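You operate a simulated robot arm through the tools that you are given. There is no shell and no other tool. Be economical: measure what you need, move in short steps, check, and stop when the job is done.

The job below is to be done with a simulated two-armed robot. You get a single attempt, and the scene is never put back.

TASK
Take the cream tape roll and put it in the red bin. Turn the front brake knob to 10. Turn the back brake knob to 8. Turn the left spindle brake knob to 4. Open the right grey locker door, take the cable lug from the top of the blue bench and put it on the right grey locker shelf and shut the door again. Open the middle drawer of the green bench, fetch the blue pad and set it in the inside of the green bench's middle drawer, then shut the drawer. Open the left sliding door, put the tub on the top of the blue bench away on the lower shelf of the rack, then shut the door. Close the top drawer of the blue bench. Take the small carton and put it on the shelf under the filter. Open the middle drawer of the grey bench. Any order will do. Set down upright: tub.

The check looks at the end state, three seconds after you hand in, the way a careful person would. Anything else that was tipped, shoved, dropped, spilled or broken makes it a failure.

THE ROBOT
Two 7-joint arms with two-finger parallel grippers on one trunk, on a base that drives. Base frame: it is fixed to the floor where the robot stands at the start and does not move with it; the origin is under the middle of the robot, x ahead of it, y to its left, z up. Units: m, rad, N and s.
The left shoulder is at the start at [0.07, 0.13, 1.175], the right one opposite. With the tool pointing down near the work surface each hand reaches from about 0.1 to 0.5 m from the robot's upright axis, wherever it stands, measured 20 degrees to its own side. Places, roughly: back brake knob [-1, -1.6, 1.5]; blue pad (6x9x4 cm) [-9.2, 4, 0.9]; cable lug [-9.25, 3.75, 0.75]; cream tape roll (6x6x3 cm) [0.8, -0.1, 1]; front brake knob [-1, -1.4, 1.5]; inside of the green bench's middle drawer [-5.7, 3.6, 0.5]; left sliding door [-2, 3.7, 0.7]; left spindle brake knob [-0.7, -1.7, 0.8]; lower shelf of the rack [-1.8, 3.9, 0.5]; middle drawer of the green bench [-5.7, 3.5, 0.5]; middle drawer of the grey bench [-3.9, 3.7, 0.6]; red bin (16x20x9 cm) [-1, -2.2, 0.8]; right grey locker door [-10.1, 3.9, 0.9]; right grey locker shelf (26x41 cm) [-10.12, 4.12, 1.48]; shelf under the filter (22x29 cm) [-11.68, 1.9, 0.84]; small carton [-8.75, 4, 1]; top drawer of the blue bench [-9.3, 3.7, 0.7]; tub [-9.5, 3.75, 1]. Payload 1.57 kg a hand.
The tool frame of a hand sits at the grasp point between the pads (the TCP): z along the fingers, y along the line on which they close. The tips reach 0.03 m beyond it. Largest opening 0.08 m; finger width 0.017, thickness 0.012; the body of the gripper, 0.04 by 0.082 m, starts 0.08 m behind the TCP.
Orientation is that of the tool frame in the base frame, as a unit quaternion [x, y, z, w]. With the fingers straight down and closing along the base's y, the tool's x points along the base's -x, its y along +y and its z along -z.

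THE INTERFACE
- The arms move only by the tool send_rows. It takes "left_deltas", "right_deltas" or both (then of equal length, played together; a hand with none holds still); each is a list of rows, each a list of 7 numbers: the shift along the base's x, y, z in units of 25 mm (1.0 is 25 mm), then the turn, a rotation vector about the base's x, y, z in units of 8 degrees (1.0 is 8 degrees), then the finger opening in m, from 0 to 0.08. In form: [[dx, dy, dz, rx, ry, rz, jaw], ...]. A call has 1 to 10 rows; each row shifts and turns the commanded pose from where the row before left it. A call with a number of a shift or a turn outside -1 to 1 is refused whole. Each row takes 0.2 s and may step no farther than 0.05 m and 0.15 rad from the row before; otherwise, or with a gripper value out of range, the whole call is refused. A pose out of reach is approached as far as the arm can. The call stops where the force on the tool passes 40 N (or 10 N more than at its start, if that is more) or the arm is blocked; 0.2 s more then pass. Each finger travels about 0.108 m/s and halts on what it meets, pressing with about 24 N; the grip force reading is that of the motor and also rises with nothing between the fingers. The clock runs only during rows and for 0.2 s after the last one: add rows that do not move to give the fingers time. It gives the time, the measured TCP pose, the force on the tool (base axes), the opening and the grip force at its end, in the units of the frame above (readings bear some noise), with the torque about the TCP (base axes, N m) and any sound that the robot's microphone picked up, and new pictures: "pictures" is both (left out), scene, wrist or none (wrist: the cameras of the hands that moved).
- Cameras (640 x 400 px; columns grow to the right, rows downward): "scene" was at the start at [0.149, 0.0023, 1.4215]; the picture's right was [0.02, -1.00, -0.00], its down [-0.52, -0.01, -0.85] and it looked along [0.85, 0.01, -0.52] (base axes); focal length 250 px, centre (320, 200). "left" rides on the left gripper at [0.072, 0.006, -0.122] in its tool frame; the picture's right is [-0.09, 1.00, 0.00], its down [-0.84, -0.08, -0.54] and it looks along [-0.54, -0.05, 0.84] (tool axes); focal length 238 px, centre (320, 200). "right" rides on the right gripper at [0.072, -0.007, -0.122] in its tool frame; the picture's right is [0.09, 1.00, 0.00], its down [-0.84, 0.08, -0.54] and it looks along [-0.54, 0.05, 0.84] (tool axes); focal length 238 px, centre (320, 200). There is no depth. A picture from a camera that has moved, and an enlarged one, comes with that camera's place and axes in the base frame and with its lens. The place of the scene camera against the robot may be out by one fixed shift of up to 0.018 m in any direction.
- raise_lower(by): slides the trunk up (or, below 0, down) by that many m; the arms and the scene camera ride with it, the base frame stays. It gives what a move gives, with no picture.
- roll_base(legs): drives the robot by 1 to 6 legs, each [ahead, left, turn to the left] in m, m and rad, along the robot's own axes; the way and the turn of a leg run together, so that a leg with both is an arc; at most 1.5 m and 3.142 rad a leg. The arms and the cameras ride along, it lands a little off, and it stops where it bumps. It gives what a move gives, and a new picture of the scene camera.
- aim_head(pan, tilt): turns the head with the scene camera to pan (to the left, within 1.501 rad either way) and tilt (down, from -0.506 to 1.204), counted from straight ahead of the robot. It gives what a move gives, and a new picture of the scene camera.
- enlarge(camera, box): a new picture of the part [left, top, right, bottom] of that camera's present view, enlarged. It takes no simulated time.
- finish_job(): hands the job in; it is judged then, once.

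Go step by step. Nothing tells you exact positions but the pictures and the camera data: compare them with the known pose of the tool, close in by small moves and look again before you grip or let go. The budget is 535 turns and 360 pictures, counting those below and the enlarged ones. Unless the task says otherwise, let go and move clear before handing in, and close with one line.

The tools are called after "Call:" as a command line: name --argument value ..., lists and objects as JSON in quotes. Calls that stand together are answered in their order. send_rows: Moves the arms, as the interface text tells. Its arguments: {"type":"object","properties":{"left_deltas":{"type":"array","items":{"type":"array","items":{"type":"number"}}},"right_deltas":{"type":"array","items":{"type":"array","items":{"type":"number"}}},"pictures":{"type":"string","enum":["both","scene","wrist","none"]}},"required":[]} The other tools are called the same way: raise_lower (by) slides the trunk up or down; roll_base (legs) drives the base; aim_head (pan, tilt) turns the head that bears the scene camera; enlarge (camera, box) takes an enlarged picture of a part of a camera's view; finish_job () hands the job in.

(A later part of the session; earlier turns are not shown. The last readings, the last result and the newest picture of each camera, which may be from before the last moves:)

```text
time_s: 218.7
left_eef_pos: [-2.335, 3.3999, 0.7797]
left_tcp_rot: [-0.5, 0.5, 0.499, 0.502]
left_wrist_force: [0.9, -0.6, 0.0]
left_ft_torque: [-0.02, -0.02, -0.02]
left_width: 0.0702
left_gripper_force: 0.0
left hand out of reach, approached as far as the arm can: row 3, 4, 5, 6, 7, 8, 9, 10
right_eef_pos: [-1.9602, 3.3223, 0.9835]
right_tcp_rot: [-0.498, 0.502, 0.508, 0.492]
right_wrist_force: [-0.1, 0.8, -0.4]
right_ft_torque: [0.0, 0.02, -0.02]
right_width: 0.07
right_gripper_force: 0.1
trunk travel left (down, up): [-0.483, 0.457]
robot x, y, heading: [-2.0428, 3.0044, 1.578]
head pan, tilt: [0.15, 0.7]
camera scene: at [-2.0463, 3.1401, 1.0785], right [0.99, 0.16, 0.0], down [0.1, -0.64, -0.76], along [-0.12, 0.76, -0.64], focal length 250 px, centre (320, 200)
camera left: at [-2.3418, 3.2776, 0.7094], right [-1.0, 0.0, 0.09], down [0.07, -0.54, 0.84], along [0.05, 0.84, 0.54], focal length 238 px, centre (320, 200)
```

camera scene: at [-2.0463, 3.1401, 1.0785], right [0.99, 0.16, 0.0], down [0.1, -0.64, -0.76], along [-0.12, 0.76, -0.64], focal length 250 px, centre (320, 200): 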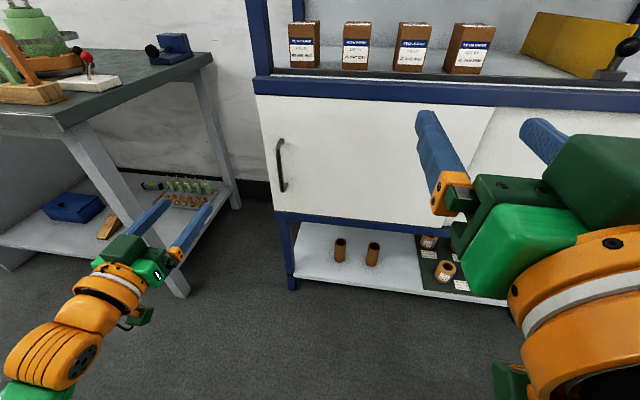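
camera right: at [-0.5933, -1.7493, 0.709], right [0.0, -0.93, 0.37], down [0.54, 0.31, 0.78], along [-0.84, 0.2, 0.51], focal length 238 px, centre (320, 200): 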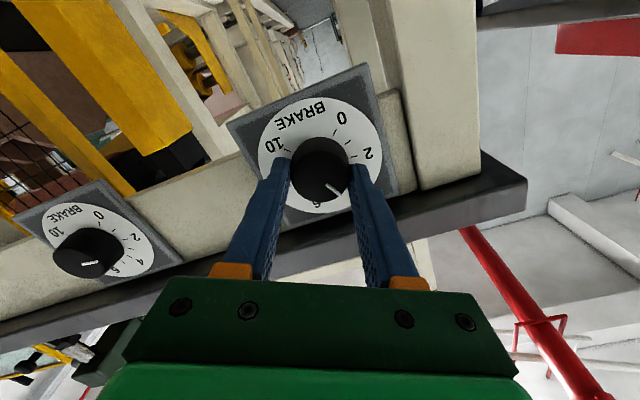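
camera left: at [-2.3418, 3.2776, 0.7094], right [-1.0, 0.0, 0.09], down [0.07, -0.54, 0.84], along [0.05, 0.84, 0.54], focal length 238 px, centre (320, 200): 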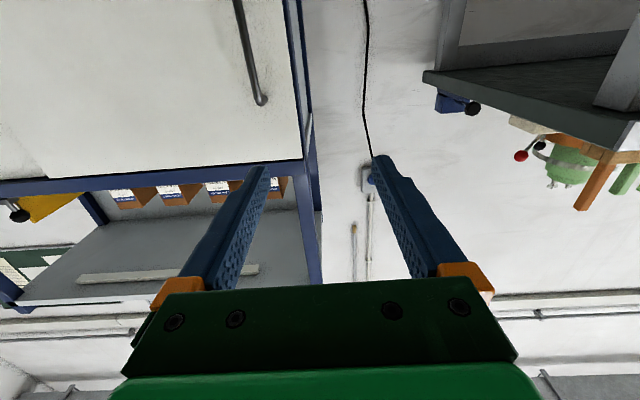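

The left arm is folded awkwardly below its shoulder. I lower the trunk so the handle is slightly above shoulder height, as worked for the knobs, and try again.

Call:
raise_lower --by -0.17

Call:
send_rows --left_deltas '[[0, 0.3, 1, 0, 0, 0, 0.07], [0, 0.3, 1, 0, 0, 0, 0.07], [0.2, 0.5, 1, 0, 0, 0, 0.07], [0.4, 1, 0.7, 0, 0, 0, 0.07], [0.6, 1, 0, 0, 0, 0, 0.07], [0.8, 1, 0, 0, 0, 0, 0.07], [0.8, 0.7, 0, 0, 0, 0, 0.07], [0.8, 0.7, 0, 0, 0, 0, 0.07]]' --pictures "both"

```text
time_s: 220.6
left_eef_pos: [-2.3346, 3.4004, 0.6106]
left_tcp_rot: [-0.5, 0.5, 0.498, 0.502]
left_wrist_force: [-0.7, 0.5, 0.1]
left_ft_torque: [0.0, -0.01, 0.02]
left_width: 0.0699
left_gripper_force: 0.0
right_eef_pos: [-1.962, 3.3234, 0.8141]
right_tcp_rot: [-0.498, 0.502, 0.506, 0.493]
right_wrist_force: [-0.6, -0.5, 0.1]
right_ft_torque: [0.01, -0.03, -0.01]
right_width: 0.0701
right_gripper_force: 0.2
trunk travel left (down, up): [-0.313, 0.627]
robot x, y, heading: [-2.045, 3.0038, 1.577]
head pan, tilt: [0.15, 0.7]
```

```text
time_s: 222.4
left_eef_pos: [-2.2856, 3.4891, 0.7156]
left_tcp_rot: [-0.486, 0.512, 0.511, 0.49]
left_wrist_force: [0.7, 0.7, -1.1]
left_ft_torque: [0.07, 0.0, -0.03]
left_width: 0.0701
left_gripper_force: 0.1
left hand out of reach, approached as far as the arm can: row 5, 6, 7
right_eef_pos: [-1.9608, 3.3242, 0.8147]
right_tcp_rot: [-0.498, 0.503, 0.507, 0.493]
right_wrist_force: [1.2, -0.4, -0.2]
right_ft_torque: [-0.01, 0.0, 0.0]
right_width: 0.0699
right_gripper_force: 0.0
trunk travel left (down, up): [-0.313, 0.627]
robot x, y, heading: [-2.0424, 3.0043, 1.574]
head pan, tilt: [0.15, 0.7]
camera scene: at [-2.0465, 3.141, 0.9083], right [0.99, 0.16, 0.0], down [0.1, -0.64, -0.76], along [-0.12, 0.75, -0.65], focal length 250 px, centre (320, 200)
camera left: at [-2.2955, 3.3674, 0.6463], right [-0.99, 0.01, 0.14], down [0.11, -0.54, 0.83], along [0.08, 0.84, 0.54], focal length 238 px, centre (320, 200)
```

scene: 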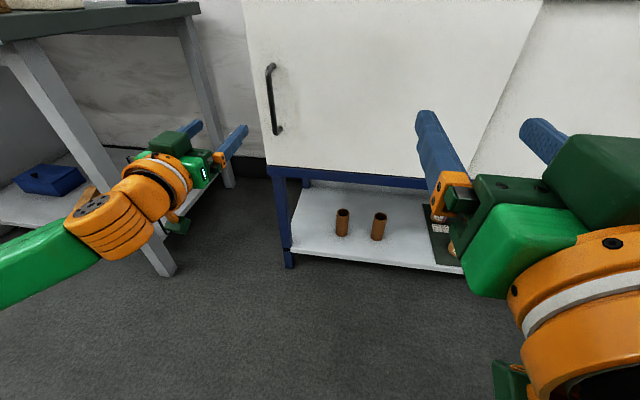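
left: 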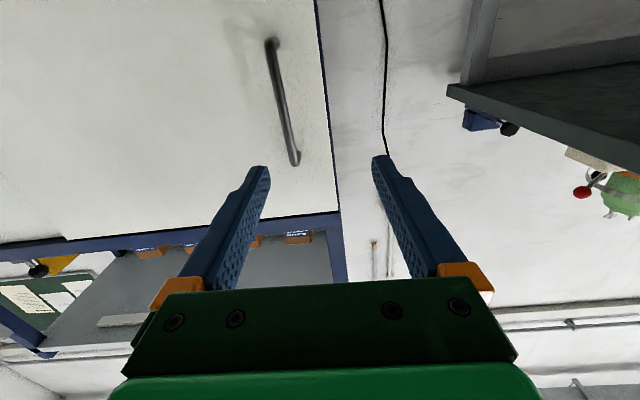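

Better configuration now. Continuing toward the handle.

Call:
send_rows --left_deltas '[[0, 0.5, 0, 0, 0, 0, 0.07], [0.3, 1, 0, 0, 0, 0, 0.07], [0.5, 1, 0, 0, 0, 0, 0.07], [0.7, 1, 0, 0, 0, 0, 0.07], [0.7, 0.5, 0, 0, 0, 0, 0.07]]' --pictures "wrist"

```text
time_s: 223.6
left_eef_pos: [-2.2728, 3.5516, 0.715]
left_tcp_rot: [-0.486, 0.514, 0.509, 0.49]
left_wrist_force: [-0.2, -0.2, 0.2]
left_ft_torque: [-0.02, 0.01, -0.03]
left_width: 0.0699
left_gripper_force: 0.1
left hand out of reach, approached as far as the arm can: row 3, 4, 5
right_eef_pos: [-1.9611, 3.3232, 0.8133]
right_tcp_rot: [-0.497, 0.503, 0.508, 0.492]
right_wrist_force: [-0.5, 0.1, 0.0]
right_ft_torque: [0.02, 0.01, 0.0]
right_width: 0.07
right_gripper_force: 0.1
trunk travel left (down, up): [-0.313, 0.627]
robot x, y, heading: [-2.0448, 3.0074, 1.578]
head pan, tilt: [0.15, 0.7]
camera left: at [-2.283, 3.4293, 0.6441], right [-0.99, 0.01, 0.14], down [0.11, -0.54, 0.83], along [0.08, 0.84, 0.54], focal length 238 px, centre (320, 200)
```

left: 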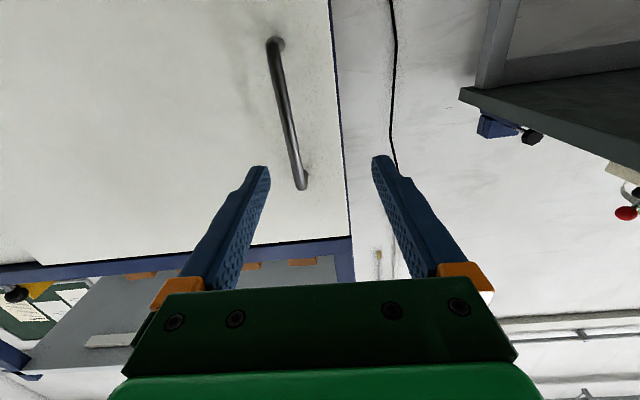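

The bar is at x≈-2.242 by the wrist camera. I use the base for the last few centimetres.

Call:
roll_base --legs '[[0.06, -0.031, 0]]'

Call:
send_rows --left_deltas '[[0, 0, 0, 0, 0, 0, 0.07]]' --pictures "wrist"

```text
time_s: 224.6
left_eef_pos: [-2.2408, 3.6121, 0.7143]
left_tcp_rot: [-0.487, 0.513, 0.51, 0.49]
left_wrist_force: [0.0, 0.1, -0.7]
left_ft_torque: [0.03, -0.02, -0.04]
left_width: 0.0701
left_gripper_force: 0.1
right_eef_pos: [-1.9298, 3.3852, 0.8129]
right_tcp_rot: [-0.497, 0.503, 0.507, 0.492]
right_wrist_force: [1.0, 0.0, 0.8]
right_ft_torque: [-0.01, -0.05, -0.05]
right_width: 0.0701
right_gripper_force: 0.1
trunk travel left (down, up): [-0.313, 0.627]
robot x, y, heading: [-2.0097, 3.0662, 1.576]
head pan, tilt: [0.15, 0.7]
camera scene: at [-2.0152, 3.2016, 0.9084], right [0.99, 0.16, 0.0], down [0.1, -0.64, -0.76], along [-0.12, 0.76, -0.64], focal length 250 px, centre (320, 200)
```

scene: 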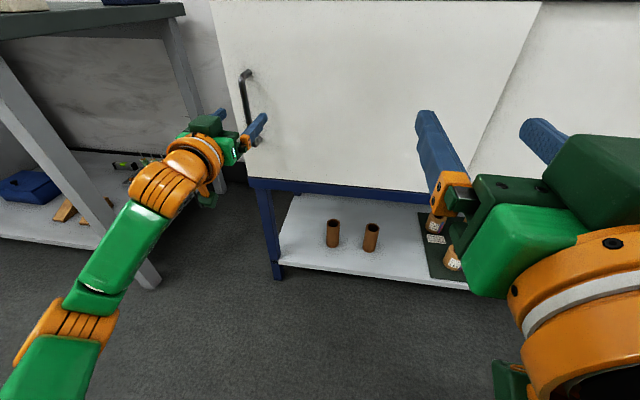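

```text
time_s: 225.0
left_eef_pos: [-2.2408, 3.6129, 0.715]
left_tcp_rot: [-0.485, 0.514, 0.51, 0.491]
left_wrist_force: [-0.4, 0.4, 0.1]
left_ft_torque: [-0.04, -0.02, 0.02]
left_width: 0.07
left_gripper_force: 0.0
right_eef_pos: [-1.9305, 3.3845, 0.8139]
right_tcp_rot: [-0.499, 0.501, 0.508, 0.492]
right_wrist_force: [0.3, -1.0, -0.1]
right_ft_torque: [0.01, -0.02, -0.03]
right_width: 0.0696
right_gripper_force: 0.1
trunk travel left (down, up): [-0.313, 0.627]
robot x, y, heading: [-2.0132, 3.0641, 1.574]
head pan, tilt: [0.15, 0.7]
camera left: at [-2.2522, 3.4901, 0.6443], right [-0.99, 0.01, 0.14], down [0.11, -0.54, 0.83], along [0.08, 0.84, 0.54], focal length 238 px, centre (320, 200)
```

left: 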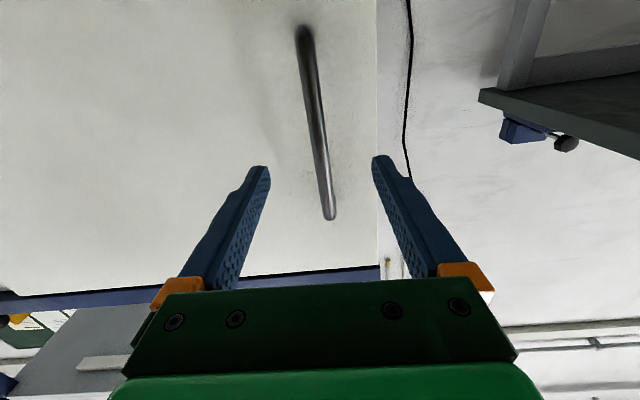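

The bar is between the fingers. Advancing with force guard and closing.

Call:
send_rows --left_deltas '[[0, 0.6, 0, 0, 0, 0, 0.07], [0, 0.6, 0, 0, 0, 0, 0.07], [0, 0.6, 0, 0, 0, 0, 0.07], [0, 0, 0, 0, 0, 0, 0.03], [0, 0, 0, 0, 0, 0, 0], [0, 0, 0, 0, 0, 0, 0], [0, 0, 0, 0, 0, 0, 0]]' --pictures "wrist"

```text
time_s: 226.6
left_eef_pos: [-2.2421, 3.6585, 0.7144]
left_tcp_rot: [-0.486, 0.514, 0.508, 0.491]
left_wrist_force: [-1.2, 3.6, 1.1]
left_ft_torque: [-0.07, -0.51, 0.02]
left_width: 0.0124
left_gripper_force: 29.6
right_eef_pos: [-1.9301, 3.3854, 0.8146]
right_tcp_rot: [-0.498, 0.502, 0.507, 0.492]
right_wrist_force: [-0.1, 0.1, 0.1]
right_ft_torque: [0.04, 0.01, 0.0]
right_width: 0.0699
right_gripper_force: 0.0
trunk travel left (down, up): [-0.313, 0.627]
robot x, y, heading: [-2.01, 3.0643, 1.578]
head pan, tilt: [0.15, 0.7]
camera left: at [-2.2531, 3.5352, 0.6439], right [-0.99, 0.01, 0.14], down [0.11, -0.54, 0.83], along [0.08, 0.84, 0.54], focal length 238 px, centre (320, 200)
```

left: 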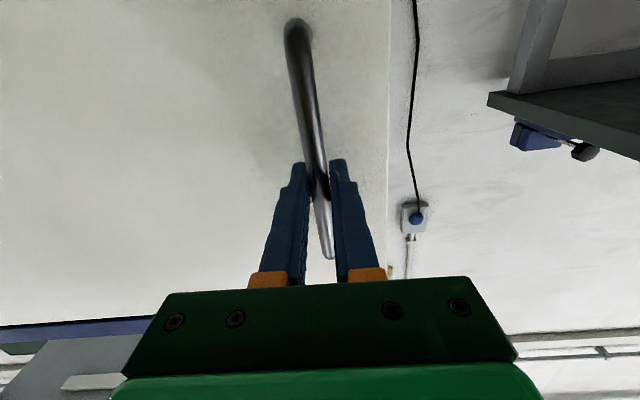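

Handle held. I slide the door right by strafing the base, a little first.

Call:
roll_base --legs '[[0, -0.1, 0]]'

```text
time_s: 227.8
left_eef_pos: [-2.141, 3.6578, 0.7132]
left_tcp_rot: [-0.485, 0.515, 0.508, 0.491]
left_wrist_force: [0.9, -8.3, -4.5]
left_ft_torque: [0.1, -0.55, -0.01]
left_width: 0.0121
left_gripper_force: 28.7
right_eef_pos: [-1.8295, 3.3843, 0.8149]
right_tcp_rot: [-0.498, 0.501, 0.508, 0.492]
right_wrist_force: [-0.4, -0.3, -0.1]
right_ft_torque: [-0.01, 0.02, 0.02]
right_width: 0.0698
right_gripper_force: 0.1
trunk travel left (down, up): [-0.313, 0.627]
robot x, y, heading: [-1.9115, 3.0702, 1.58]
head pan, tilt: [0.15, 0.7]
camera scene: at [-1.9152, 3.2012, 0.9085], right [0.99, 0.16, 0.0], down [0.1, -0.64, -0.77], along [-0.12, 0.76, -0.64], focal length 250 px, centre (320, 200)
```

scene: 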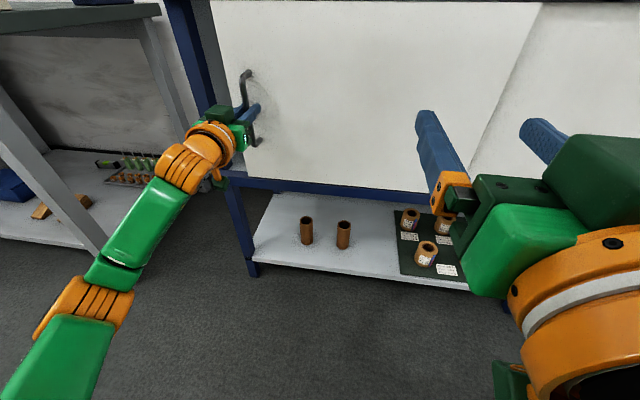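

The door slides nicely; continuing.

Call:
roll_base --legs '[[0, -0.15, 0], [0, -0.15, 0]]'

```text
time_s: 230.1
left_eef_pos: [-1.8513, 3.6578, 0.7147]
left_tcp_rot: [-0.487, 0.511, 0.509, 0.492]
left_wrist_force: [-26.0, -6.1, 2.4]
left_ft_torque: [-0.48, -0.46, 0.09]
left_width: 0.0122
left_gripper_force: 29.2
right_eef_pos: [-1.5397, 3.3856, 0.815]
right_tcp_rot: [-0.499, 0.5, 0.506, 0.495]
right_wrist_force: [-0.1, -0.8, 0.2]
right_ft_torque: [0.0, -0.04, 0.0]
right_width: 0.0702
right_gripper_force: 0.0
trunk travel left (down, up): [-0.313, 0.627]
robot x, y, heading: [-1.6165, 3.068, 1.581]
head pan, tilt: [0.15, 0.7]
camera scene: at [-1.6254, 3.2019, 0.9089], right [0.99, 0.16, 0.01], down [0.11, -0.63, -0.77], along [-0.11, 0.76, -0.64], focal length 250 px, centre (320, 200)
```

scene: 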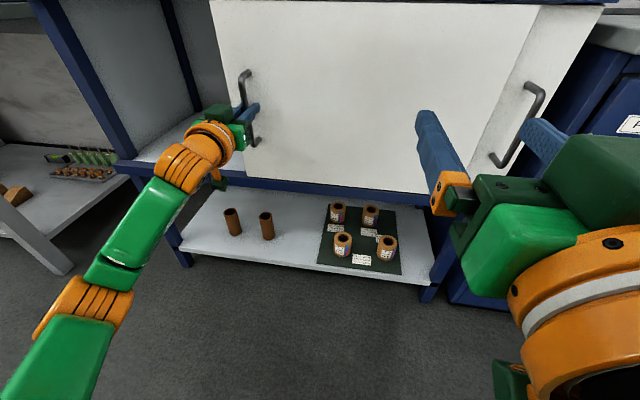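

The door is at its stop, open about 0.39 m. Release and back away, then look inside.

Call:
send_rows --left_deltas '[[0, 0, 0, 0, 0, 0, 0.05], [0, 0, 0, 0, 0, 0, 0.07], [0, 0, 0, 0, 0, 0, 0.07]]' --pictures "none"

Call:
roll_base --legs '[[-0.2, 0, 0], [0, 0.3, 0]]'

Call:
aim_head --pan 0.1 --tilt 0.5

```text
time_s: 230.9
left_eef_pos: [-1.8477, 3.6595, 0.7136]
left_tcp_rot: [-0.487, 0.513, 0.51, 0.489]
left_wrist_force: [-0.2, -0.1, -0.3]
left_ft_torque: [0.03, -0.03, 0.0]
left_width: 0.0698
left_gripper_force: 0.0
right_eef_pos: [-1.5336, 3.3866, 0.8133]
right_tcp_rot: [-0.498, 0.502, 0.507, 0.493]
right_wrist_force: [-0.3, 0.8, 0.3]
right_ft_torque: [0.0, -0.01, -0.02]
right_width: 0.0701
right_gripper_force: 0.1
trunk travel left (down, up): [-0.313, 0.627]
robot x, y, heading: [-1.6156, 3.0692, 1.58]
head pan, tilt: [0.15, 0.7]
```

```text
time_s: 234.1
left_eef_pos: [-2.1425, 3.4532, 0.714]
left_tcp_rot: [-0.487, 0.513, 0.51, 0.489]
left_wrist_force: [-0.3, 0.5, 0.0]
left_ft_torque: [0.0, 0.0, -0.01]
left_width: 0.0699
left_gripper_force: 0.1
right_eef_pos: [-1.8298, 3.1807, 0.8138]
right_tcp_rot: [-0.499, 0.501, 0.508, 0.492]
right_wrist_force: [-0.9, -0.2, -0.3]
right_ft_torque: [0.0, 0.02, -0.03]
right_width: 0.0701
right_gripper_force: 0.0
trunk travel left (down, up): [-0.313, 0.627]
robot x, y, heading: [-1.909, 2.8638, 1.581]
head pan, tilt: [0.15, 0.7]
camera scene: at [-1.9137, 2.9978, 0.9085], right [0.99, 0.16, 0.0], down [0.1, -0.64, -0.76], along [-0.12, 0.76, -0.64], focal length 250 px, centre (320, 200)
```

scene: 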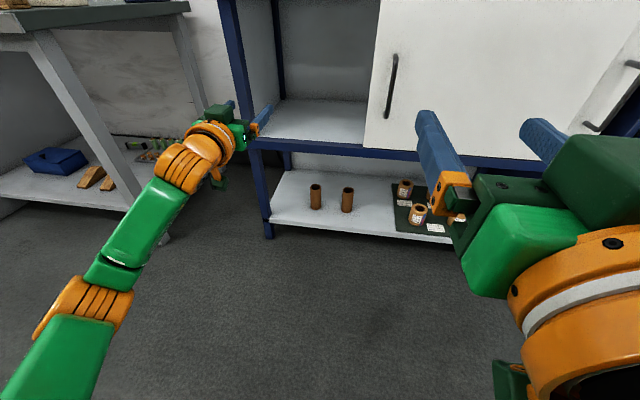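

```text
time_s: 234.8
left_eef_pos: [-2.1425, 3.4535, 0.7142]
left_tcp_rot: [-0.487, 0.513, 0.51, 0.489]
left_wrist_force: [0.4, 0.7, -0.2]
left_ft_torque: [0.0, 0.01, -0.01]
left_width: 0.07
left_gripper_force: 0.1
right_eef_pos: [-1.8278, 3.1817, 0.813]
right_tcp_rot: [-0.499, 0.501, 0.508, 0.492]
right_wrist_force: [0.4, -0.2, 0.2]
right_ft_torque: [0.03, -0.01, -0.01]
right_width: 0.0699
right_gripper_force: 0.1
trunk travel left (down, up): [-0.313, 0.627]
robot x, y, heading: [-1.9063, 2.8611, 1.58]
head pan, tilt: [0.099, 0.499]
camera scene: at [-1.9099, 3.0044, 0.9261], right [0.99, 0.11, 0.0], down [0.05, -0.48, -0.88], along [-0.1, 0.87, -0.48], focal length 250 px, centre (320, 200)
```

scene: 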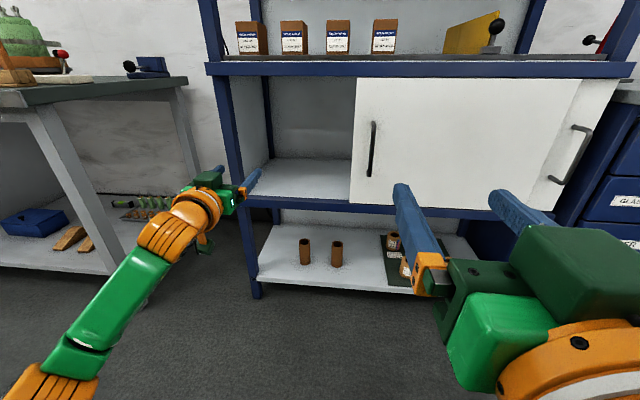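

The shelf behind the doors is at z≈0.55. Now I drive west toward the grey bench.

Call:
roll_base --legs '[[0.06, 0.3, 0], [0, 1.2, 0]]'

Call:
aim_head --pan 0.4 --tilt 0.3

```text
time_s: 242.5
left_eef_pos: [-3.62, 3.492, 0.7147]
left_tcp_rot: [-0.489, 0.511, 0.512, 0.487]
left_wrist_force: [-1.0, -0.5, 0.2]
left_ft_torque: [0.0, -0.01, 0.03]
left_width: 0.0699
left_gripper_force: 0.0
right_eef_pos: [-3.3041, 3.2231, 0.8134]
right_tcp_rot: [-0.5, 0.5, 0.51, 0.49]
right_wrist_force: [-0.5, -0.8, 0.1]
right_ft_torque: [-0.03, 0.02, -0.03]
right_width: 0.0701
right_gripper_force: 0.0
trunk travel left (down, up): [-0.313, 0.627]
robot x, y, heading: [-3.3801, 2.8991, 1.59]
head pan, tilt: [0.099, 0.499]
camera scene: at [-3.3841, 3.0451, 0.9262], right [0.99, 0.12, 0.0], down [0.06, -0.48, -0.88], along [-0.1, 0.87, -0.48], focal length 250 px, centre (320, 200)
```

scene: 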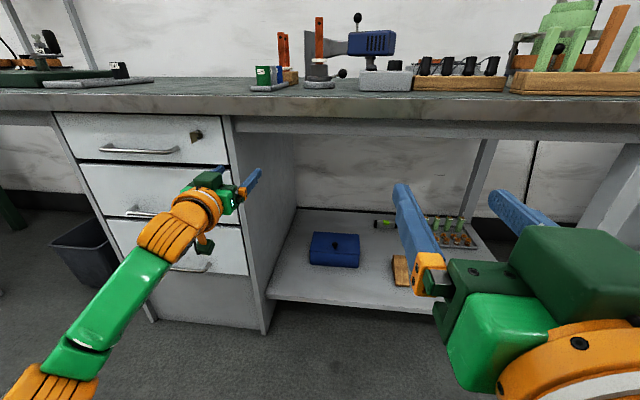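

```text
time_s: 243.3
left_eef_pos: [-3.6203, 3.4926, 0.7152]
left_tcp_rot: [-0.489, 0.511, 0.513, 0.487]
left_wrist_force: [0.6, 0.9, -0.4]
left_ft_torque: [0.02, -0.02, 0.0]
left_width: 0.07
left_gripper_force: 0.1
right_eef_pos: [-3.3025, 3.2235, 0.8136]
right_tcp_rot: [-0.5, 0.5, 0.51, 0.49]
right_wrist_force: [0.5, 0.4, -0.6]
right_ft_torque: [-0.01, 0.01, -0.04]
right_width: 0.0698
right_gripper_force: 0.1
trunk travel left (down, up): [-0.313, 0.627]
robot x, y, heading: [-3.3797, 2.9038, 1.589]
head pan, tilt: [0.4, 0.3]
camera scene: at [-3.4111, 3.0401, 0.9445], right [0.91, 0.4, 0.0], down [0.12, -0.27, -0.96], along [-0.39, 0.87, -0.3], focal length 250 px, centre (320, 200)
```

scene: 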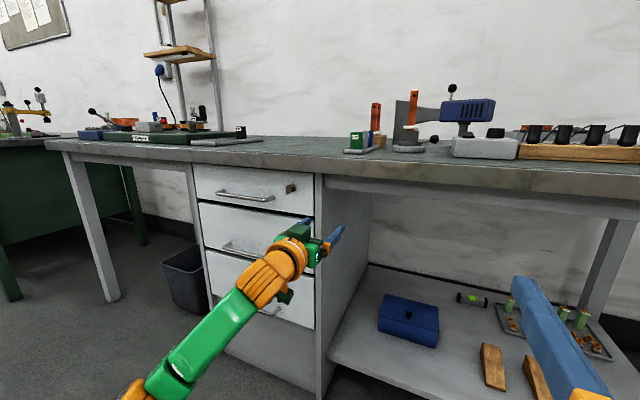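

Grey bench: three drawers with horizontal bar handles; the middle one is near (-3.96, 3.63, 0.50). I shift left, lower the trunk and roll the left hand 90° so it can grip the bar.

Call:
roll_base --legs '[[0, 0.43, -0.015]]'

Call:
raise_lower --by -0.2

Call:
send_rows --left_deltas '[[0, 0, 0, 0, 1, 0, 0.07], [0, 0, 0, 0, 1, 0, 0.07], [0, 0, 0, 0, 1, 0, 0.07], [0, 0, 0, 0, 1, 0, 0.07], [0, 0, 0, 0, 1, 0, 0.07], [0, 0, 0, 0, 1, 0, 0.07], [0, 0, 0, 0, 1, 0, 0.07], [0, 0, 0, 0, 1, 0, 0.07], [0, 0, 0, 0, 1, 0, 0.07], [0, 0, 0, 0, 1, 0, 0.07]]' --pictures "both"

```text
time_s: 245.9
left_eef_pos: [-4.0463, 3.4906, 0.7139]
left_tcp_rot: [-0.486, 0.514, 0.51, 0.49]
left_wrist_force: [0.7, 0.0, -1.2]
left_ft_torque: [0.0, 0.01, 0.0]
left_width: 0.0699
left_gripper_force: 0.0
right_eef_pos: [-3.7334, 3.2171, 0.8146]
right_tcp_rot: [-0.497, 0.503, 0.507, 0.492]
right_wrist_force: [0.0, 0.5, -1.0]
right_ft_torque: [0.04, 0.03, -0.02]
right_width: 0.07
right_gripper_force: 0.1
trunk travel left (down, up): [-0.313, 0.627]
robot x, y, heading: [-3.8127, 2.8981, 1.571]
head pan, tilt: [0.4, 0.3]
camera scene: at [-3.8422, 3.0355, 0.9446], right [0.92, 0.39, 0.0], down [0.12, -0.27, -0.96], along [-0.38, 0.88, -0.3], focal length 250 px, centre (320, 200)
```

scene: 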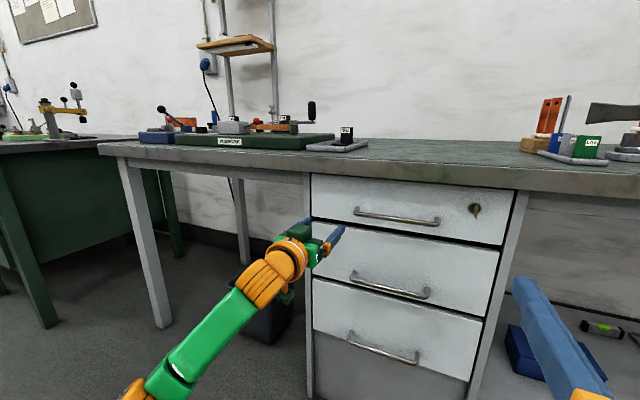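

```text
time_s: 248.1
left_eef_pos: [-4.0464, 3.4907, 0.5144]
left_tcp_rot: [-0.486, 0.514, 0.51, 0.49]
left_wrist_force: [0.9, 0.0, 0.4]
left_ft_torque: [-0.02, 0.0, 0.01]
left_width: 0.0701
left_gripper_force: 0.0
right_eef_pos: [-3.7316, 3.2171, 0.6154]
right_tcp_rot: [-0.497, 0.503, 0.507, 0.493]
right_wrist_force: [-0.1, -0.5, -0.1]
right_ft_torque: [0.0, 0.01, 0.02]
right_width: 0.07
right_gripper_force: 0.1
trunk travel left (down, up): [-0.113, 0.827]
robot x, y, heading: [-3.814, 2.8982, 1.579]
head pan, tilt: [0.4, 0.3]
```

```text
time_s: 250.3
left_eef_pos: [-4.0747, 3.4871, 0.5109]
left_tcp_rot: [-0.145, 0.701, 0.684, 0.142]
left_wrist_force: [0.3, 0.2, -1.0]
left_ft_torque: [0.01, 0.03, -0.01]
left_width: 0.0702
left_gripper_force: 0.1
left hand out of reach, approached as far as the arm can: row 6, 7, 8, 9, 10
right_eef_pos: [-3.7321, 3.217, 0.6144]
right_tcp_rot: [-0.497, 0.503, 0.507, 0.492]
right_wrist_force: [0.2, 0.3, 0.0]
right_ft_torque: [0.01, -0.01, -0.01]
right_width: 0.07
right_gripper_force: 0.0
trunk travel left (down, up): [-0.113, 0.827]
robot x, y, heading: [-3.8131, 2.8981, 1.576]
head pan, tilt: [0.4, 0.3]
camera scene: at [-3.842, 3.0355, 0.7446], right [0.92, 0.39, 0.0], down [0.12, -0.27, -0.96], along [-0.38, 0.88, -0.3], focal length 250 px, centre (320, 200)
camera left: at [-4.1427, 3.3645, 0.4918], right [-0.31, 0.02, 0.95], down [0.8, -0.54, 0.28], along [0.52, 0.84, 0.15], focal length 238 px, centre (320, 200)
```

scene: 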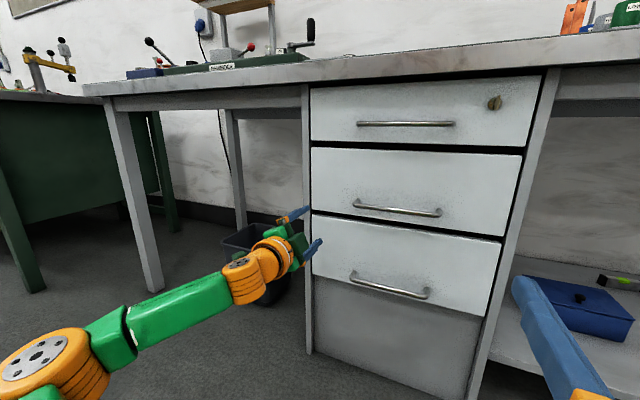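
left: 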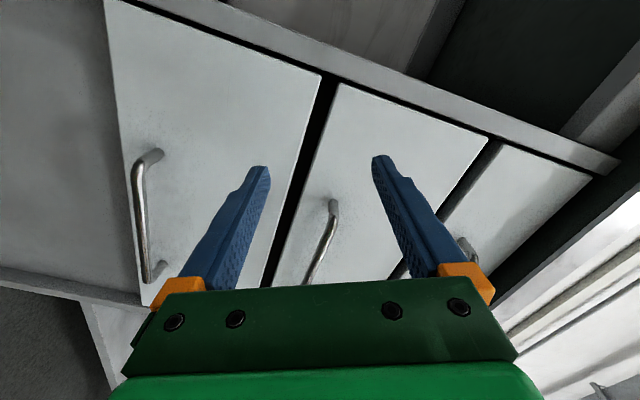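

Middle handle computed at (-3.89, 3.57, 0.56). Moving the left hand in front of it and finishing the roll.

Call:
send_rows --left_deltas '[[0.8, -0.3, 0.2, 0, 1, 0, 0.07], [0.8, -0.3, 0.2, 0, 1, 0, 0.07], [1, 0, 0.3, 0, 0.9, 0, 0.07], [1, 0, 0.3, 0, 0, 0, 0.07], [1, 0, 0.3, 0, 0, 0, 0.07], [1, 0, 0.3, 0, 0, 0, 0.07], [1, 0, 0.3, 0, 0, 0, 0.07], [0.8, 0, 0, 0, 0, 0, 0.07]]' --pictures "both"

```text
time_s: 252.1
left_eef_pos: [-3.9279, 3.4656, 0.5645]
left_tcp_rot: [-0.004, 0.715, 0.699, 0.0]
left_wrist_force: [-0.4, 0.2, 0.1]
left_ft_torque: [0.02, 0.0, 0.03]
left_width: 0.07
left_gripper_force: 0.2
left hand out of reach, approached as far as the arm can: row 1, 2
right_eef_pos: [-3.7328, 3.2171, 0.6142]
right_tcp_rot: [-0.498, 0.502, 0.506, 0.493]
right_wrist_force: [0.3, -0.5, 0.0]
right_ft_torque: [-0.01, -0.03, 0.02]
right_width: 0.0697
right_gripper_force: 0.0
trunk travel left (down, up): [-0.113, 0.827]
robot x, y, heading: [-3.8129, 2.9001, 1.575]
head pan, tilt: [0.4, 0.3]
camera scene: at [-3.8419, 3.0354, 0.7446], right [0.92, 0.39, 0.0], down [0.12, -0.27, -0.96], along [-0.38, 0.88, -0.3], focal length 250 px, centre (320, 200)
camera left: at [-3.9985, 3.3433, 0.5747], right [0.09, 0.02, 1.0], down [0.84, -0.54, -0.06], along [0.53, 0.84, -0.07], focal length 238 px, centre (320, 200)
```

scene: 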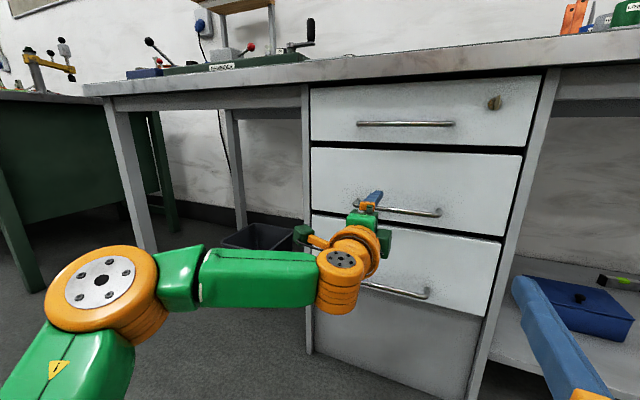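
left: 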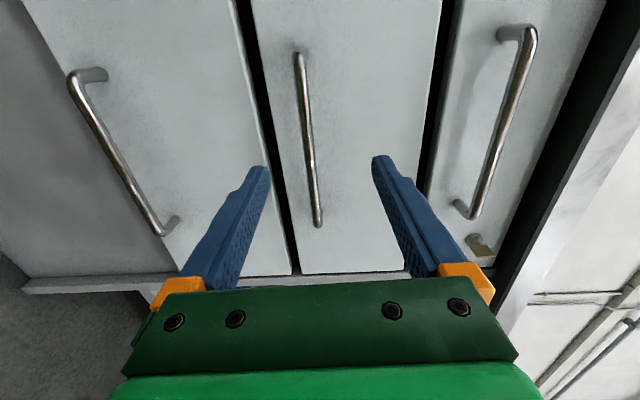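

The bar is between the fingers, slightly low. Adjusting, advancing and gripping.

Call:
send_rows --left_deltas '[[0.3, 0.5, -0.5, 0, 0, 0, 0.07], [0.3, 0.9, 0, 0, 0, 0, 0.07], [0, 0.9, 0, 0, 0, 0, 0.07], [0, 0.9, 0, 0, 0, 0, 0.07], [0, 0.8, 0, 0, 0, 0, 0.07], [0, 0, 0, 0, 0, 0, 0.03], [0, 0, 0, 0, 0, 0, 0], [0, 0, 0, 0, 0, 0, 0], [0, 0, 0, 0, 0, 0, 0]]' --pictures "wrist"

```text
time_s: 254.1
left_eef_pos: [-3.9111, 3.5661, 0.5504]
left_tcp_rot: [-0.004, 0.716, 0.698, 0.0]
left_wrist_force: [1.2, -13.2, -16.2]
left_ft_torque: [-0.07, 0.23, -0.47]
left_width: 0.0116
left_gripper_force: 29.1
right_eef_pos: [-3.7323, 3.2171, 0.6134]
right_tcp_rot: [-0.498, 0.503, 0.506, 0.492]
right_wrist_force: [-0.1, -0.6, 1.0]
right_ft_torque: [-0.02, 0.01, 0.02]
right_width: 0.0699
right_gripper_force: 0.0
trunk travel left (down, up): [-0.113, 0.827]
robot x, y, heading: [-3.813, 2.8997, 1.572]
head pan, tilt: [0.4, 0.3]
camera left: at [-3.9828, 3.4442, 0.5608], right [0.09, 0.03, 1.0], down [0.84, -0.54, -0.06], along [0.54, 0.84, -0.07], focal length 238 px, centre (320, 200)
```

left: 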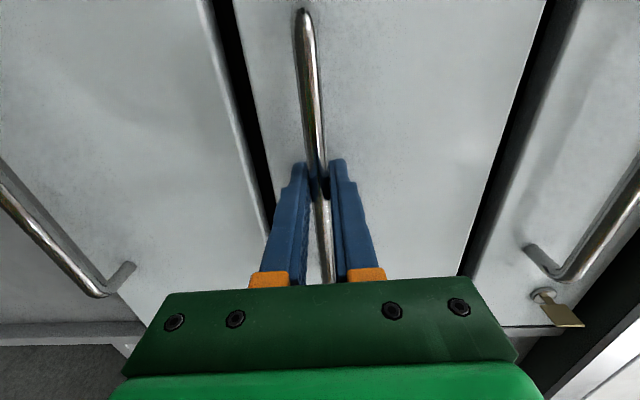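

Gripped. Pulling the drawer by driving back.

Call:
roll_base --legs '[[-0.1, 0, 0]]'

```text
time_s: 255.2
left_eef_pos: [-3.9118, 3.4688, 0.5508]
left_tcp_rot: [-0.005, 0.717, 0.697, 0.0]
left_wrist_force: [3.1, -1.1, -11.7]
left_ft_torque: [-0.05, 0.21, -0.14]
left_width: 0.0114
left_gripper_force: 28.8
right_eef_pos: [-3.732, 3.1209, 0.6131]
right_tcp_rot: [-0.499, 0.503, 0.507, 0.491]
right_wrist_force: [-0.1, 0.6, -0.2]
right_ft_torque: [0.0, 0.04, -0.02]
right_width: 0.0701
right_gripper_force: 0.1
trunk travel left (down, up): [-0.113, 0.827]
robot x, y, heading: [-3.8153, 2.8018, 1.58]
head pan, tilt: [0.4, 0.3]
camera scene: at [-3.8413, 2.9392, 0.7441], right [0.92, 0.39, 0.0], down [0.12, -0.28, -0.95], along [-0.38, 0.88, -0.3], focal length 250 px, centre (320, 200)
```

scene: 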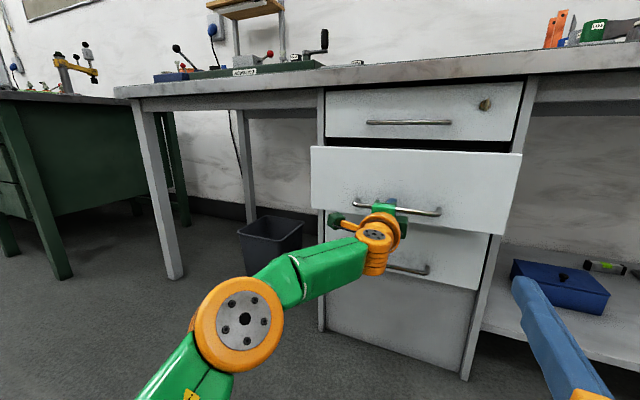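

It opens. Pulling further.

Call:
roll_base --legs '[[-0.1, 0, 0], [-0.1, 0, 0]]'

```text
time_s: 257.1
left_eef_pos: [-3.9098, 3.2713, 0.5505]
left_tcp_rot: [-0.006, 0.716, 0.698, -0.001]
left_wrist_force: [-4.4, -1.8, -10.3]
left_ft_torque: [-0.02, 0.22, -0.17]
left_width: 0.0117
left_gripper_force: 29.4
right_eef_pos: [-3.7313, 2.9219, 0.6122]
right_tcp_rot: [-0.499, 0.503, 0.506, 0.492]
right_wrist_force: [0.5, -1.1, -0.1]
right_ft_torque: [0.0, 0.02, 0.0]
right_width: 0.0699
right_gripper_force: 0.1
trunk travel left (down, up): [-0.113, 0.827]
robot x, y, heading: [-3.8149, 2.6059, 1.582]
head pan, tilt: [0.4, 0.3]
camera scene: at [-3.8411, 2.7409, 0.7441], right [0.92, 0.4, 0.0], down [0.12, -0.28, -0.95], along [-0.38, 0.88, -0.3], focal length 250 px, centre (320, 200)
```

scene: 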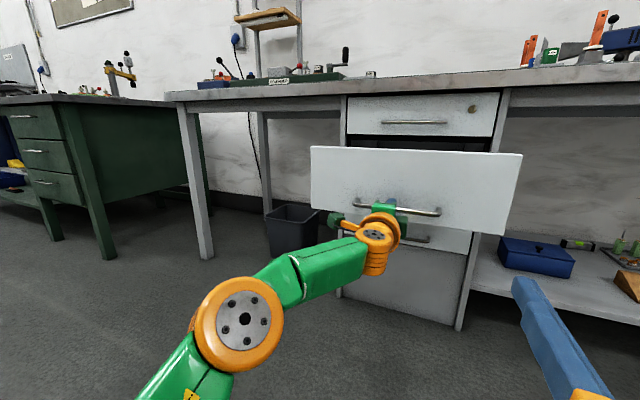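

Call:
roll_base --legs '[[-0.04, 0, 0]]'

Call:
send_rows --left_deltas '[[0, 0, 0, 0, 0, 0, 0.04], [0, 0, 0, 0, 0, 0, 0.06], [0, -0.6, 0, 0, 0, 0, 0.06], [0, -1, 0, 0, 0, 0, 0.06], [0, -1, 0, 0, 0, 0, 0.06]]' --pictures "scene"

```text
time_s: 258.0
left_eef_pos: [-3.9117, 3.2304, 0.5507]
left_tcp_rot: [-0.006, 0.717, 0.697, 0.0]
left_wrist_force: [-3.3, -0.6, -9.7]
left_ft_torque: [-0.04, 0.23, -0.15]
left_width: 0.0118
left_gripper_force: 29.2
right_eef_pos: [-3.7316, 2.8816, 0.6138]
right_tcp_rot: [-0.499, 0.502, 0.507, 0.491]
right_wrist_force: [-0.8, -0.3, -0.1]
right_ft_torque: [0.01, 0.01, -0.01]
right_width: 0.0699
right_gripper_force: 0.0
trunk travel left (down, up): [-0.113, 0.827]
robot x, y, heading: [-3.809, 2.5614, 1.579]
head pan, tilt: [0.4, 0.3]
camera scene: at [-3.8407, 2.7005, 0.7441], right [0.92, 0.4, 0.0], down [0.12, -0.27, -0.95], along [-0.38, 0.88, -0.3], focal length 250 px, centre (320, 200)
```

scene: 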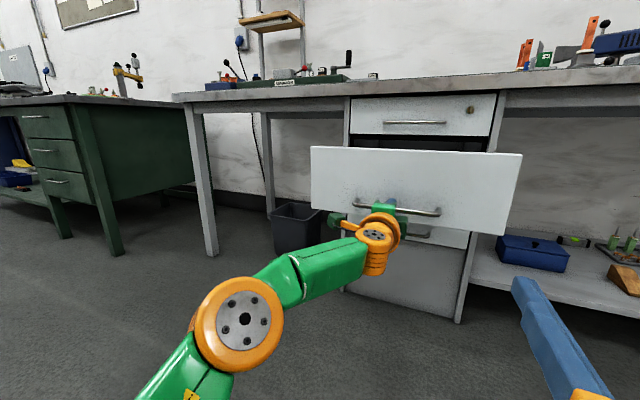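

```text
time_s: 259.2
left_eef_pos: [-3.9114, 3.1643, 0.553]
left_tcp_rot: [-0.006, 0.715, 0.699, 0.0]
left_wrist_force: [0.1, 0.3, -0.1]
left_ft_torque: [0.0, 0.01, 0.02]
left_width: 0.0598
left_gripper_force: 0.1
right_eef_pos: [-3.7314, 2.8794, 0.6133]
right_tcp_rot: [-0.498, 0.502, 0.507, 0.492]
right_wrist_force: [-0.4, -0.6, -0.6]
right_ft_torque: [-0.02, -0.01, -0.02]
right_width: 0.0698
right_gripper_force: 0.0
trunk travel left (down, up): [-0.113, 0.827]
robot x, y, heading: [-3.8098, 2.5613, 1.573]
head pan, tilt: [0.4, 0.3]
camera scene: at [-3.84, 2.6986, 0.7446], right [0.92, 0.4, 0.0], down [0.12, -0.27, -0.96], along [-0.38, 0.88, -0.3], focal length 250 px, centre (320, 200)
```

scene: 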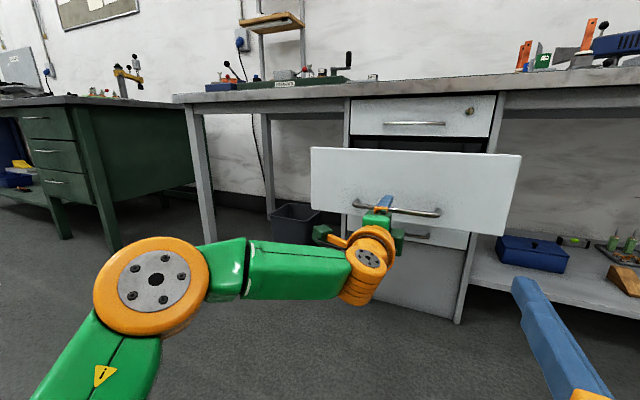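

The middle drawer of the grey bench is open 0.33 m. Backing off and driving to the green bench.

Call:
roll_base --legs '[[-0.2, 0, 0], [0, 1.4, 0], [0, 0.35, 0]]'

Call:
aim_head --pan 0.1 --tilt 0.2

```text
time_s: 269.3
left_eef_pos: [-5.6916, 2.9257, 0.5521]
left_tcp_rot: [-0.013, 0.715, 0.699, -0.009]
left_wrist_force: [0.5, -0.7, -0.2]
left_ft_torque: [-0.02, 0.0, -0.02]
left_width: 0.0601
left_gripper_force: 0.0
right_eef_pos: [-5.5049, 2.6441, 0.6139]
right_tcp_rot: [-0.504, 0.496, 0.512, 0.487]
right_wrist_force: [-0.6, 0.2, -0.4]
right_ft_torque: [-0.02, 0.0, -0.01]
right_width: 0.0701
right_gripper_force: 0.0
trunk travel left (down, up): [-0.113, 0.827]
robot x, y, heading: [-5.5791, 2.3267, 1.598]
head pan, tilt: [0.4, 0.3]
camera scene: at [-5.61, 2.4603, 0.7446], right [0.91, 0.42, 0.0], down [0.12, -0.27, -0.96], along [-0.4, 0.87, -0.3], focal length 250 px, centre (320, 200)
```

scene: 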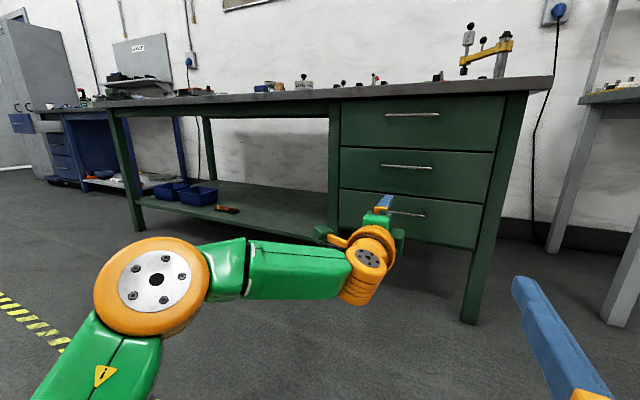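

```text
time_s: 270.1
left_eef_pos: [-5.6919, 2.9247, 0.5529]
left_tcp_rot: [-0.014, 0.715, 0.699, -0.009]
left_wrist_force: [-0.3, 0.5, 0.1]
left_ft_torque: [0.0, 0.01, 0.0]
left_width: 0.06
left_gripper_force: 0.1
right_eef_pos: [-5.5061, 2.6452, 0.6136]
right_tcp_rot: [-0.504, 0.496, 0.514, 0.486]
right_wrist_force: [-0.4, 0.4, 0.7]
right_ft_torque: [0.01, 0.0, 0.02]
right_width: 0.0699
right_gripper_force: 0.1
trunk travel left (down, up): [-0.113, 0.827]
robot x, y, heading: [-5.5769, 2.3216, 1.601]
head pan, tilt: [0.099, 0.201]
camera scene: at [-5.5832, 2.4679, 0.7538], right [0.99, 0.13, 0.0], down [0.03, -0.2, -0.98], along [-0.13, 0.97, -0.2], focal length 250 px, centre (320, 200)
```

scene: 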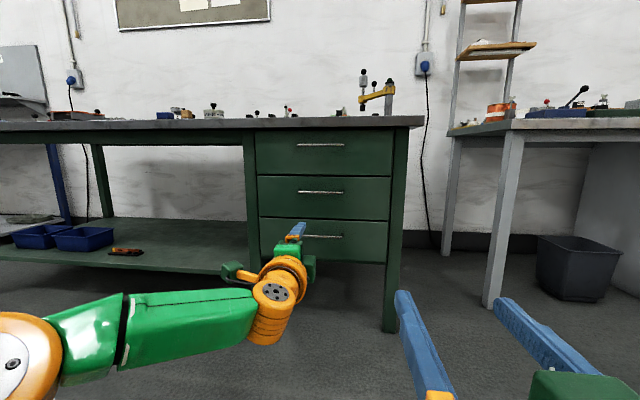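

The green bench's middle drawer handle is near (-5.70, ~3.4, ~0.58). Moving closer.

Call:
roll_base --legs '[[0.28, 0, -0.03]]'

Call:
send_rows --left_deltas '[[0, 0, 0.4, 0, 0, 0, 0.07]]' --pictures "wrist"

```text
time_s: 272.1
left_eef_pos: [-5.6763, 3.2026, 0.5533]
left_tcp_rot: [-0.003, 0.715, 0.699, 0.002]
left_wrist_force: [0.2, -0.8, 0.1]
left_ft_torque: [0.0, 0.0, 0.01]
left_width: 0.0602
left_gripper_force: 0.1
right_eef_pos: [-5.4999, 2.9172, 0.6135]
right_tcp_rot: [-0.497, 0.504, 0.506, 0.494]
right_wrist_force: [0.1, 0.1, 0.8]
right_ft_torque: [0.03, 0.01, 0.0]
right_width: 0.07
right_gripper_force: 0.0
trunk travel left (down, up): [-0.113, 0.827]
robot x, y, heading: [-5.5815, 2.5985, 1.571]
head pan, tilt: [0.099, 0.201]
camera scene: at [-5.5827, 2.7436, 0.7539], right [1.0, 0.1, 0.0], down [0.02, -0.2, -0.98], along [-0.1, 0.98, -0.2], focal length 250 px, centre (320, 200)
```

scene: 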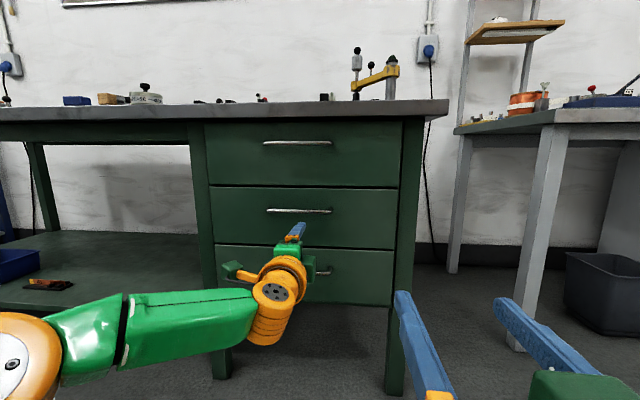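

```text
time_s: 272.4
left_eef_pos: [-5.6766, 3.2017, 0.5638]
left_tcp_rot: [-0.003, 0.715, 0.699, 0.002]
left_wrist_force: [0.1, 0.6, 0.6]
left_ft_torque: [0.03, 0.03, 0.02]
left_width: 0.0704
left_gripper_force: 0.0
right_eef_pos: [-5.4998, 2.9174, 0.6134]
right_tcp_rot: [-0.496, 0.504, 0.505, 0.495]
right_wrist_force: [-0.8, 0.0, -0.4]
right_ft_torque: [-0.02, 0.02, 0.01]
right_width: 0.0697
right_gripper_force: 0.0
trunk travel left (down, up): [-0.113, 0.827]
robot x, y, heading: [-5.5812, 2.5963, 1.57]
head pan, tilt: [0.099, 0.201]
camera left: at [-5.7483, 3.0806, 0.5733], right [0.09, 0.02, 1.0], down [0.84, -0.54, -0.06], along [0.54, 0.84, -0.07], focal length 238 px, centre (320, 200)
```

left: 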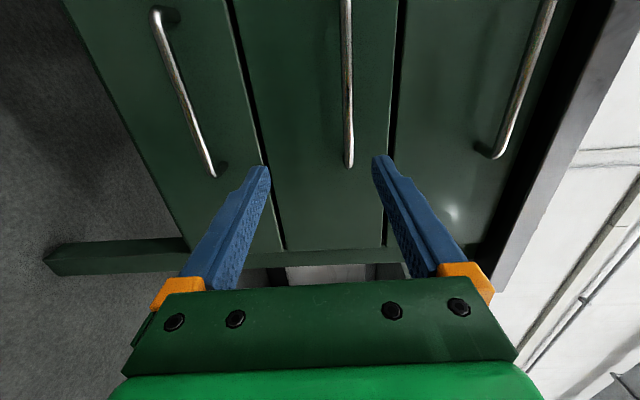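

Handle at (-5.70, 3.38, 0.594). Base forward 10 cm, then grip.

Call:
send_rows --left_deltas '[[-0.2, 0, 0.6, 0, 0, 0, 0.07], [-0.2, 0, 0.6, 0, 0, 0, 0.07]]' --pictures "none"

Call:
roll_base --legs '[[0.1, 0, 0]]'

Call:
send_rows --left_deltas '[[0, 0, 0, 0, 0, 0, 0.07]]' --pictures "wrist"

```text
time_s: 273.1
left_eef_pos: [-5.6866, 3.2042, 0.5932]
left_tcp_rot: [-0.002, 0.715, 0.699, 0.002]
left_wrist_force: [-0.1, -0.6, -0.7]
left_ft_torque: [0.02, 0.0, 0.01]
left_width: 0.0702
left_gripper_force: 0.1
right_eef_pos: [-5.5004, 2.9166, 0.614]
right_tcp_rot: [-0.496, 0.505, 0.505, 0.495]
right_wrist_force: [0.4, -0.1, 0.4]
right_ft_torque: [-0.02, 0.04, -0.02]
right_width: 0.0701
right_gripper_force: 0.0
trunk travel left (down, up): [-0.113, 0.827]
robot x, y, heading: [-5.5824, 2.5987, 1.571]
head pan, tilt: [0.099, 0.201]
```

```text
time_s: 274.2
left_eef_pos: [-5.6851, 3.3029, 0.5949]
left_tcp_rot: [-0.003, 0.715, 0.699, 0.002]
left_wrist_force: [-0.4, -0.2, -0.3]
left_ft_torque: [-0.03, 0.0, 0.01]
left_width: 0.0701
left_gripper_force: 0.1
right_eef_pos: [-5.5, 3.0191, 0.6134]
right_tcp_rot: [-0.496, 0.504, 0.506, 0.494]
right_wrist_force: [0.4, -0.2, 0.8]
right_ft_torque: [0.01, 0.04, 0.0]
right_width: 0.07
right_gripper_force: 0.1
trunk travel left (down, up): [-0.113, 0.827]
robot x, y, heading: [-5.586, 2.6968, 1.571]
head pan, tilt: [0.099, 0.201]
camera scene: at [-5.5828, 2.8441, 0.7539], right [0.99, 0.1, 0.0], down [0.02, -0.2, -0.98], along [-0.1, 0.97, -0.2], focal length 250 px, centre (320, 200)
```

scene: 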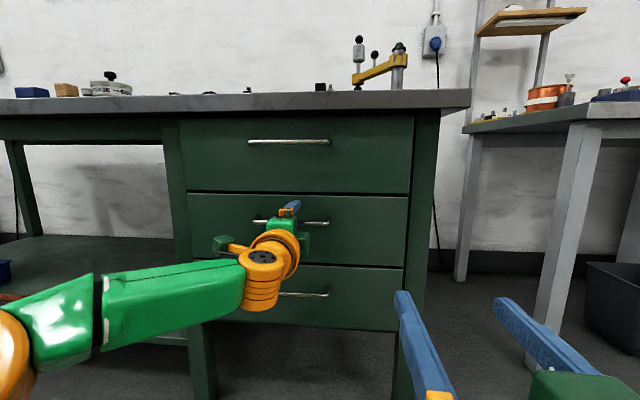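

```text
time_s: 274.6
left_eef_pos: [-5.6866, 3.3031, 0.5938]
left_tcp_rot: [-0.002, 0.715, 0.699, 0.001]
left_wrist_force: [0.7, -0.7, -0.2]
left_ft_torque: [0.02, 0.0, 0.0]
left_width: 0.0698
left_gripper_force: 0.1
right_eef_pos: [-5.5006, 3.0184, 0.6148]
right_tcp_rot: [-0.496, 0.504, 0.506, 0.493]
right_wrist_force: [0.2, 0.3, 1.1]
right_ft_torque: [0.03, -0.02, 0.03]
right_width: 0.0703
right_gripper_force: 0.1
trunk travel left (down, up): [-0.113, 0.827]
robot x, y, heading: [-5.5802, 2.7012, 1.569]
head pan, tilt: [0.099, 0.201]
camera left: at [-5.7584, 3.181, 0.6043], right [0.09, 0.02, 1.0], down [0.84, -0.54, -0.06], along [0.54, 0.84, -0.07], focal length 238 px, centre (320, 200)
```

left: 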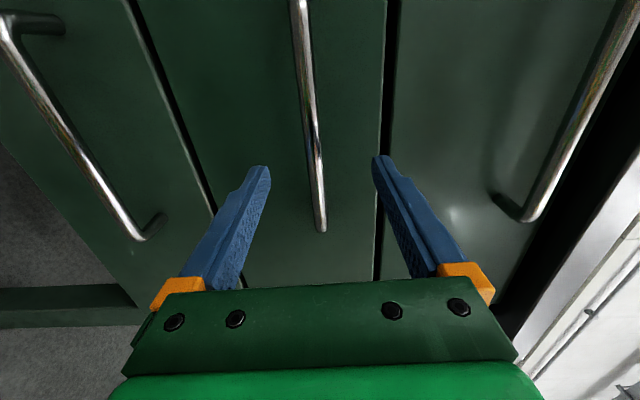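

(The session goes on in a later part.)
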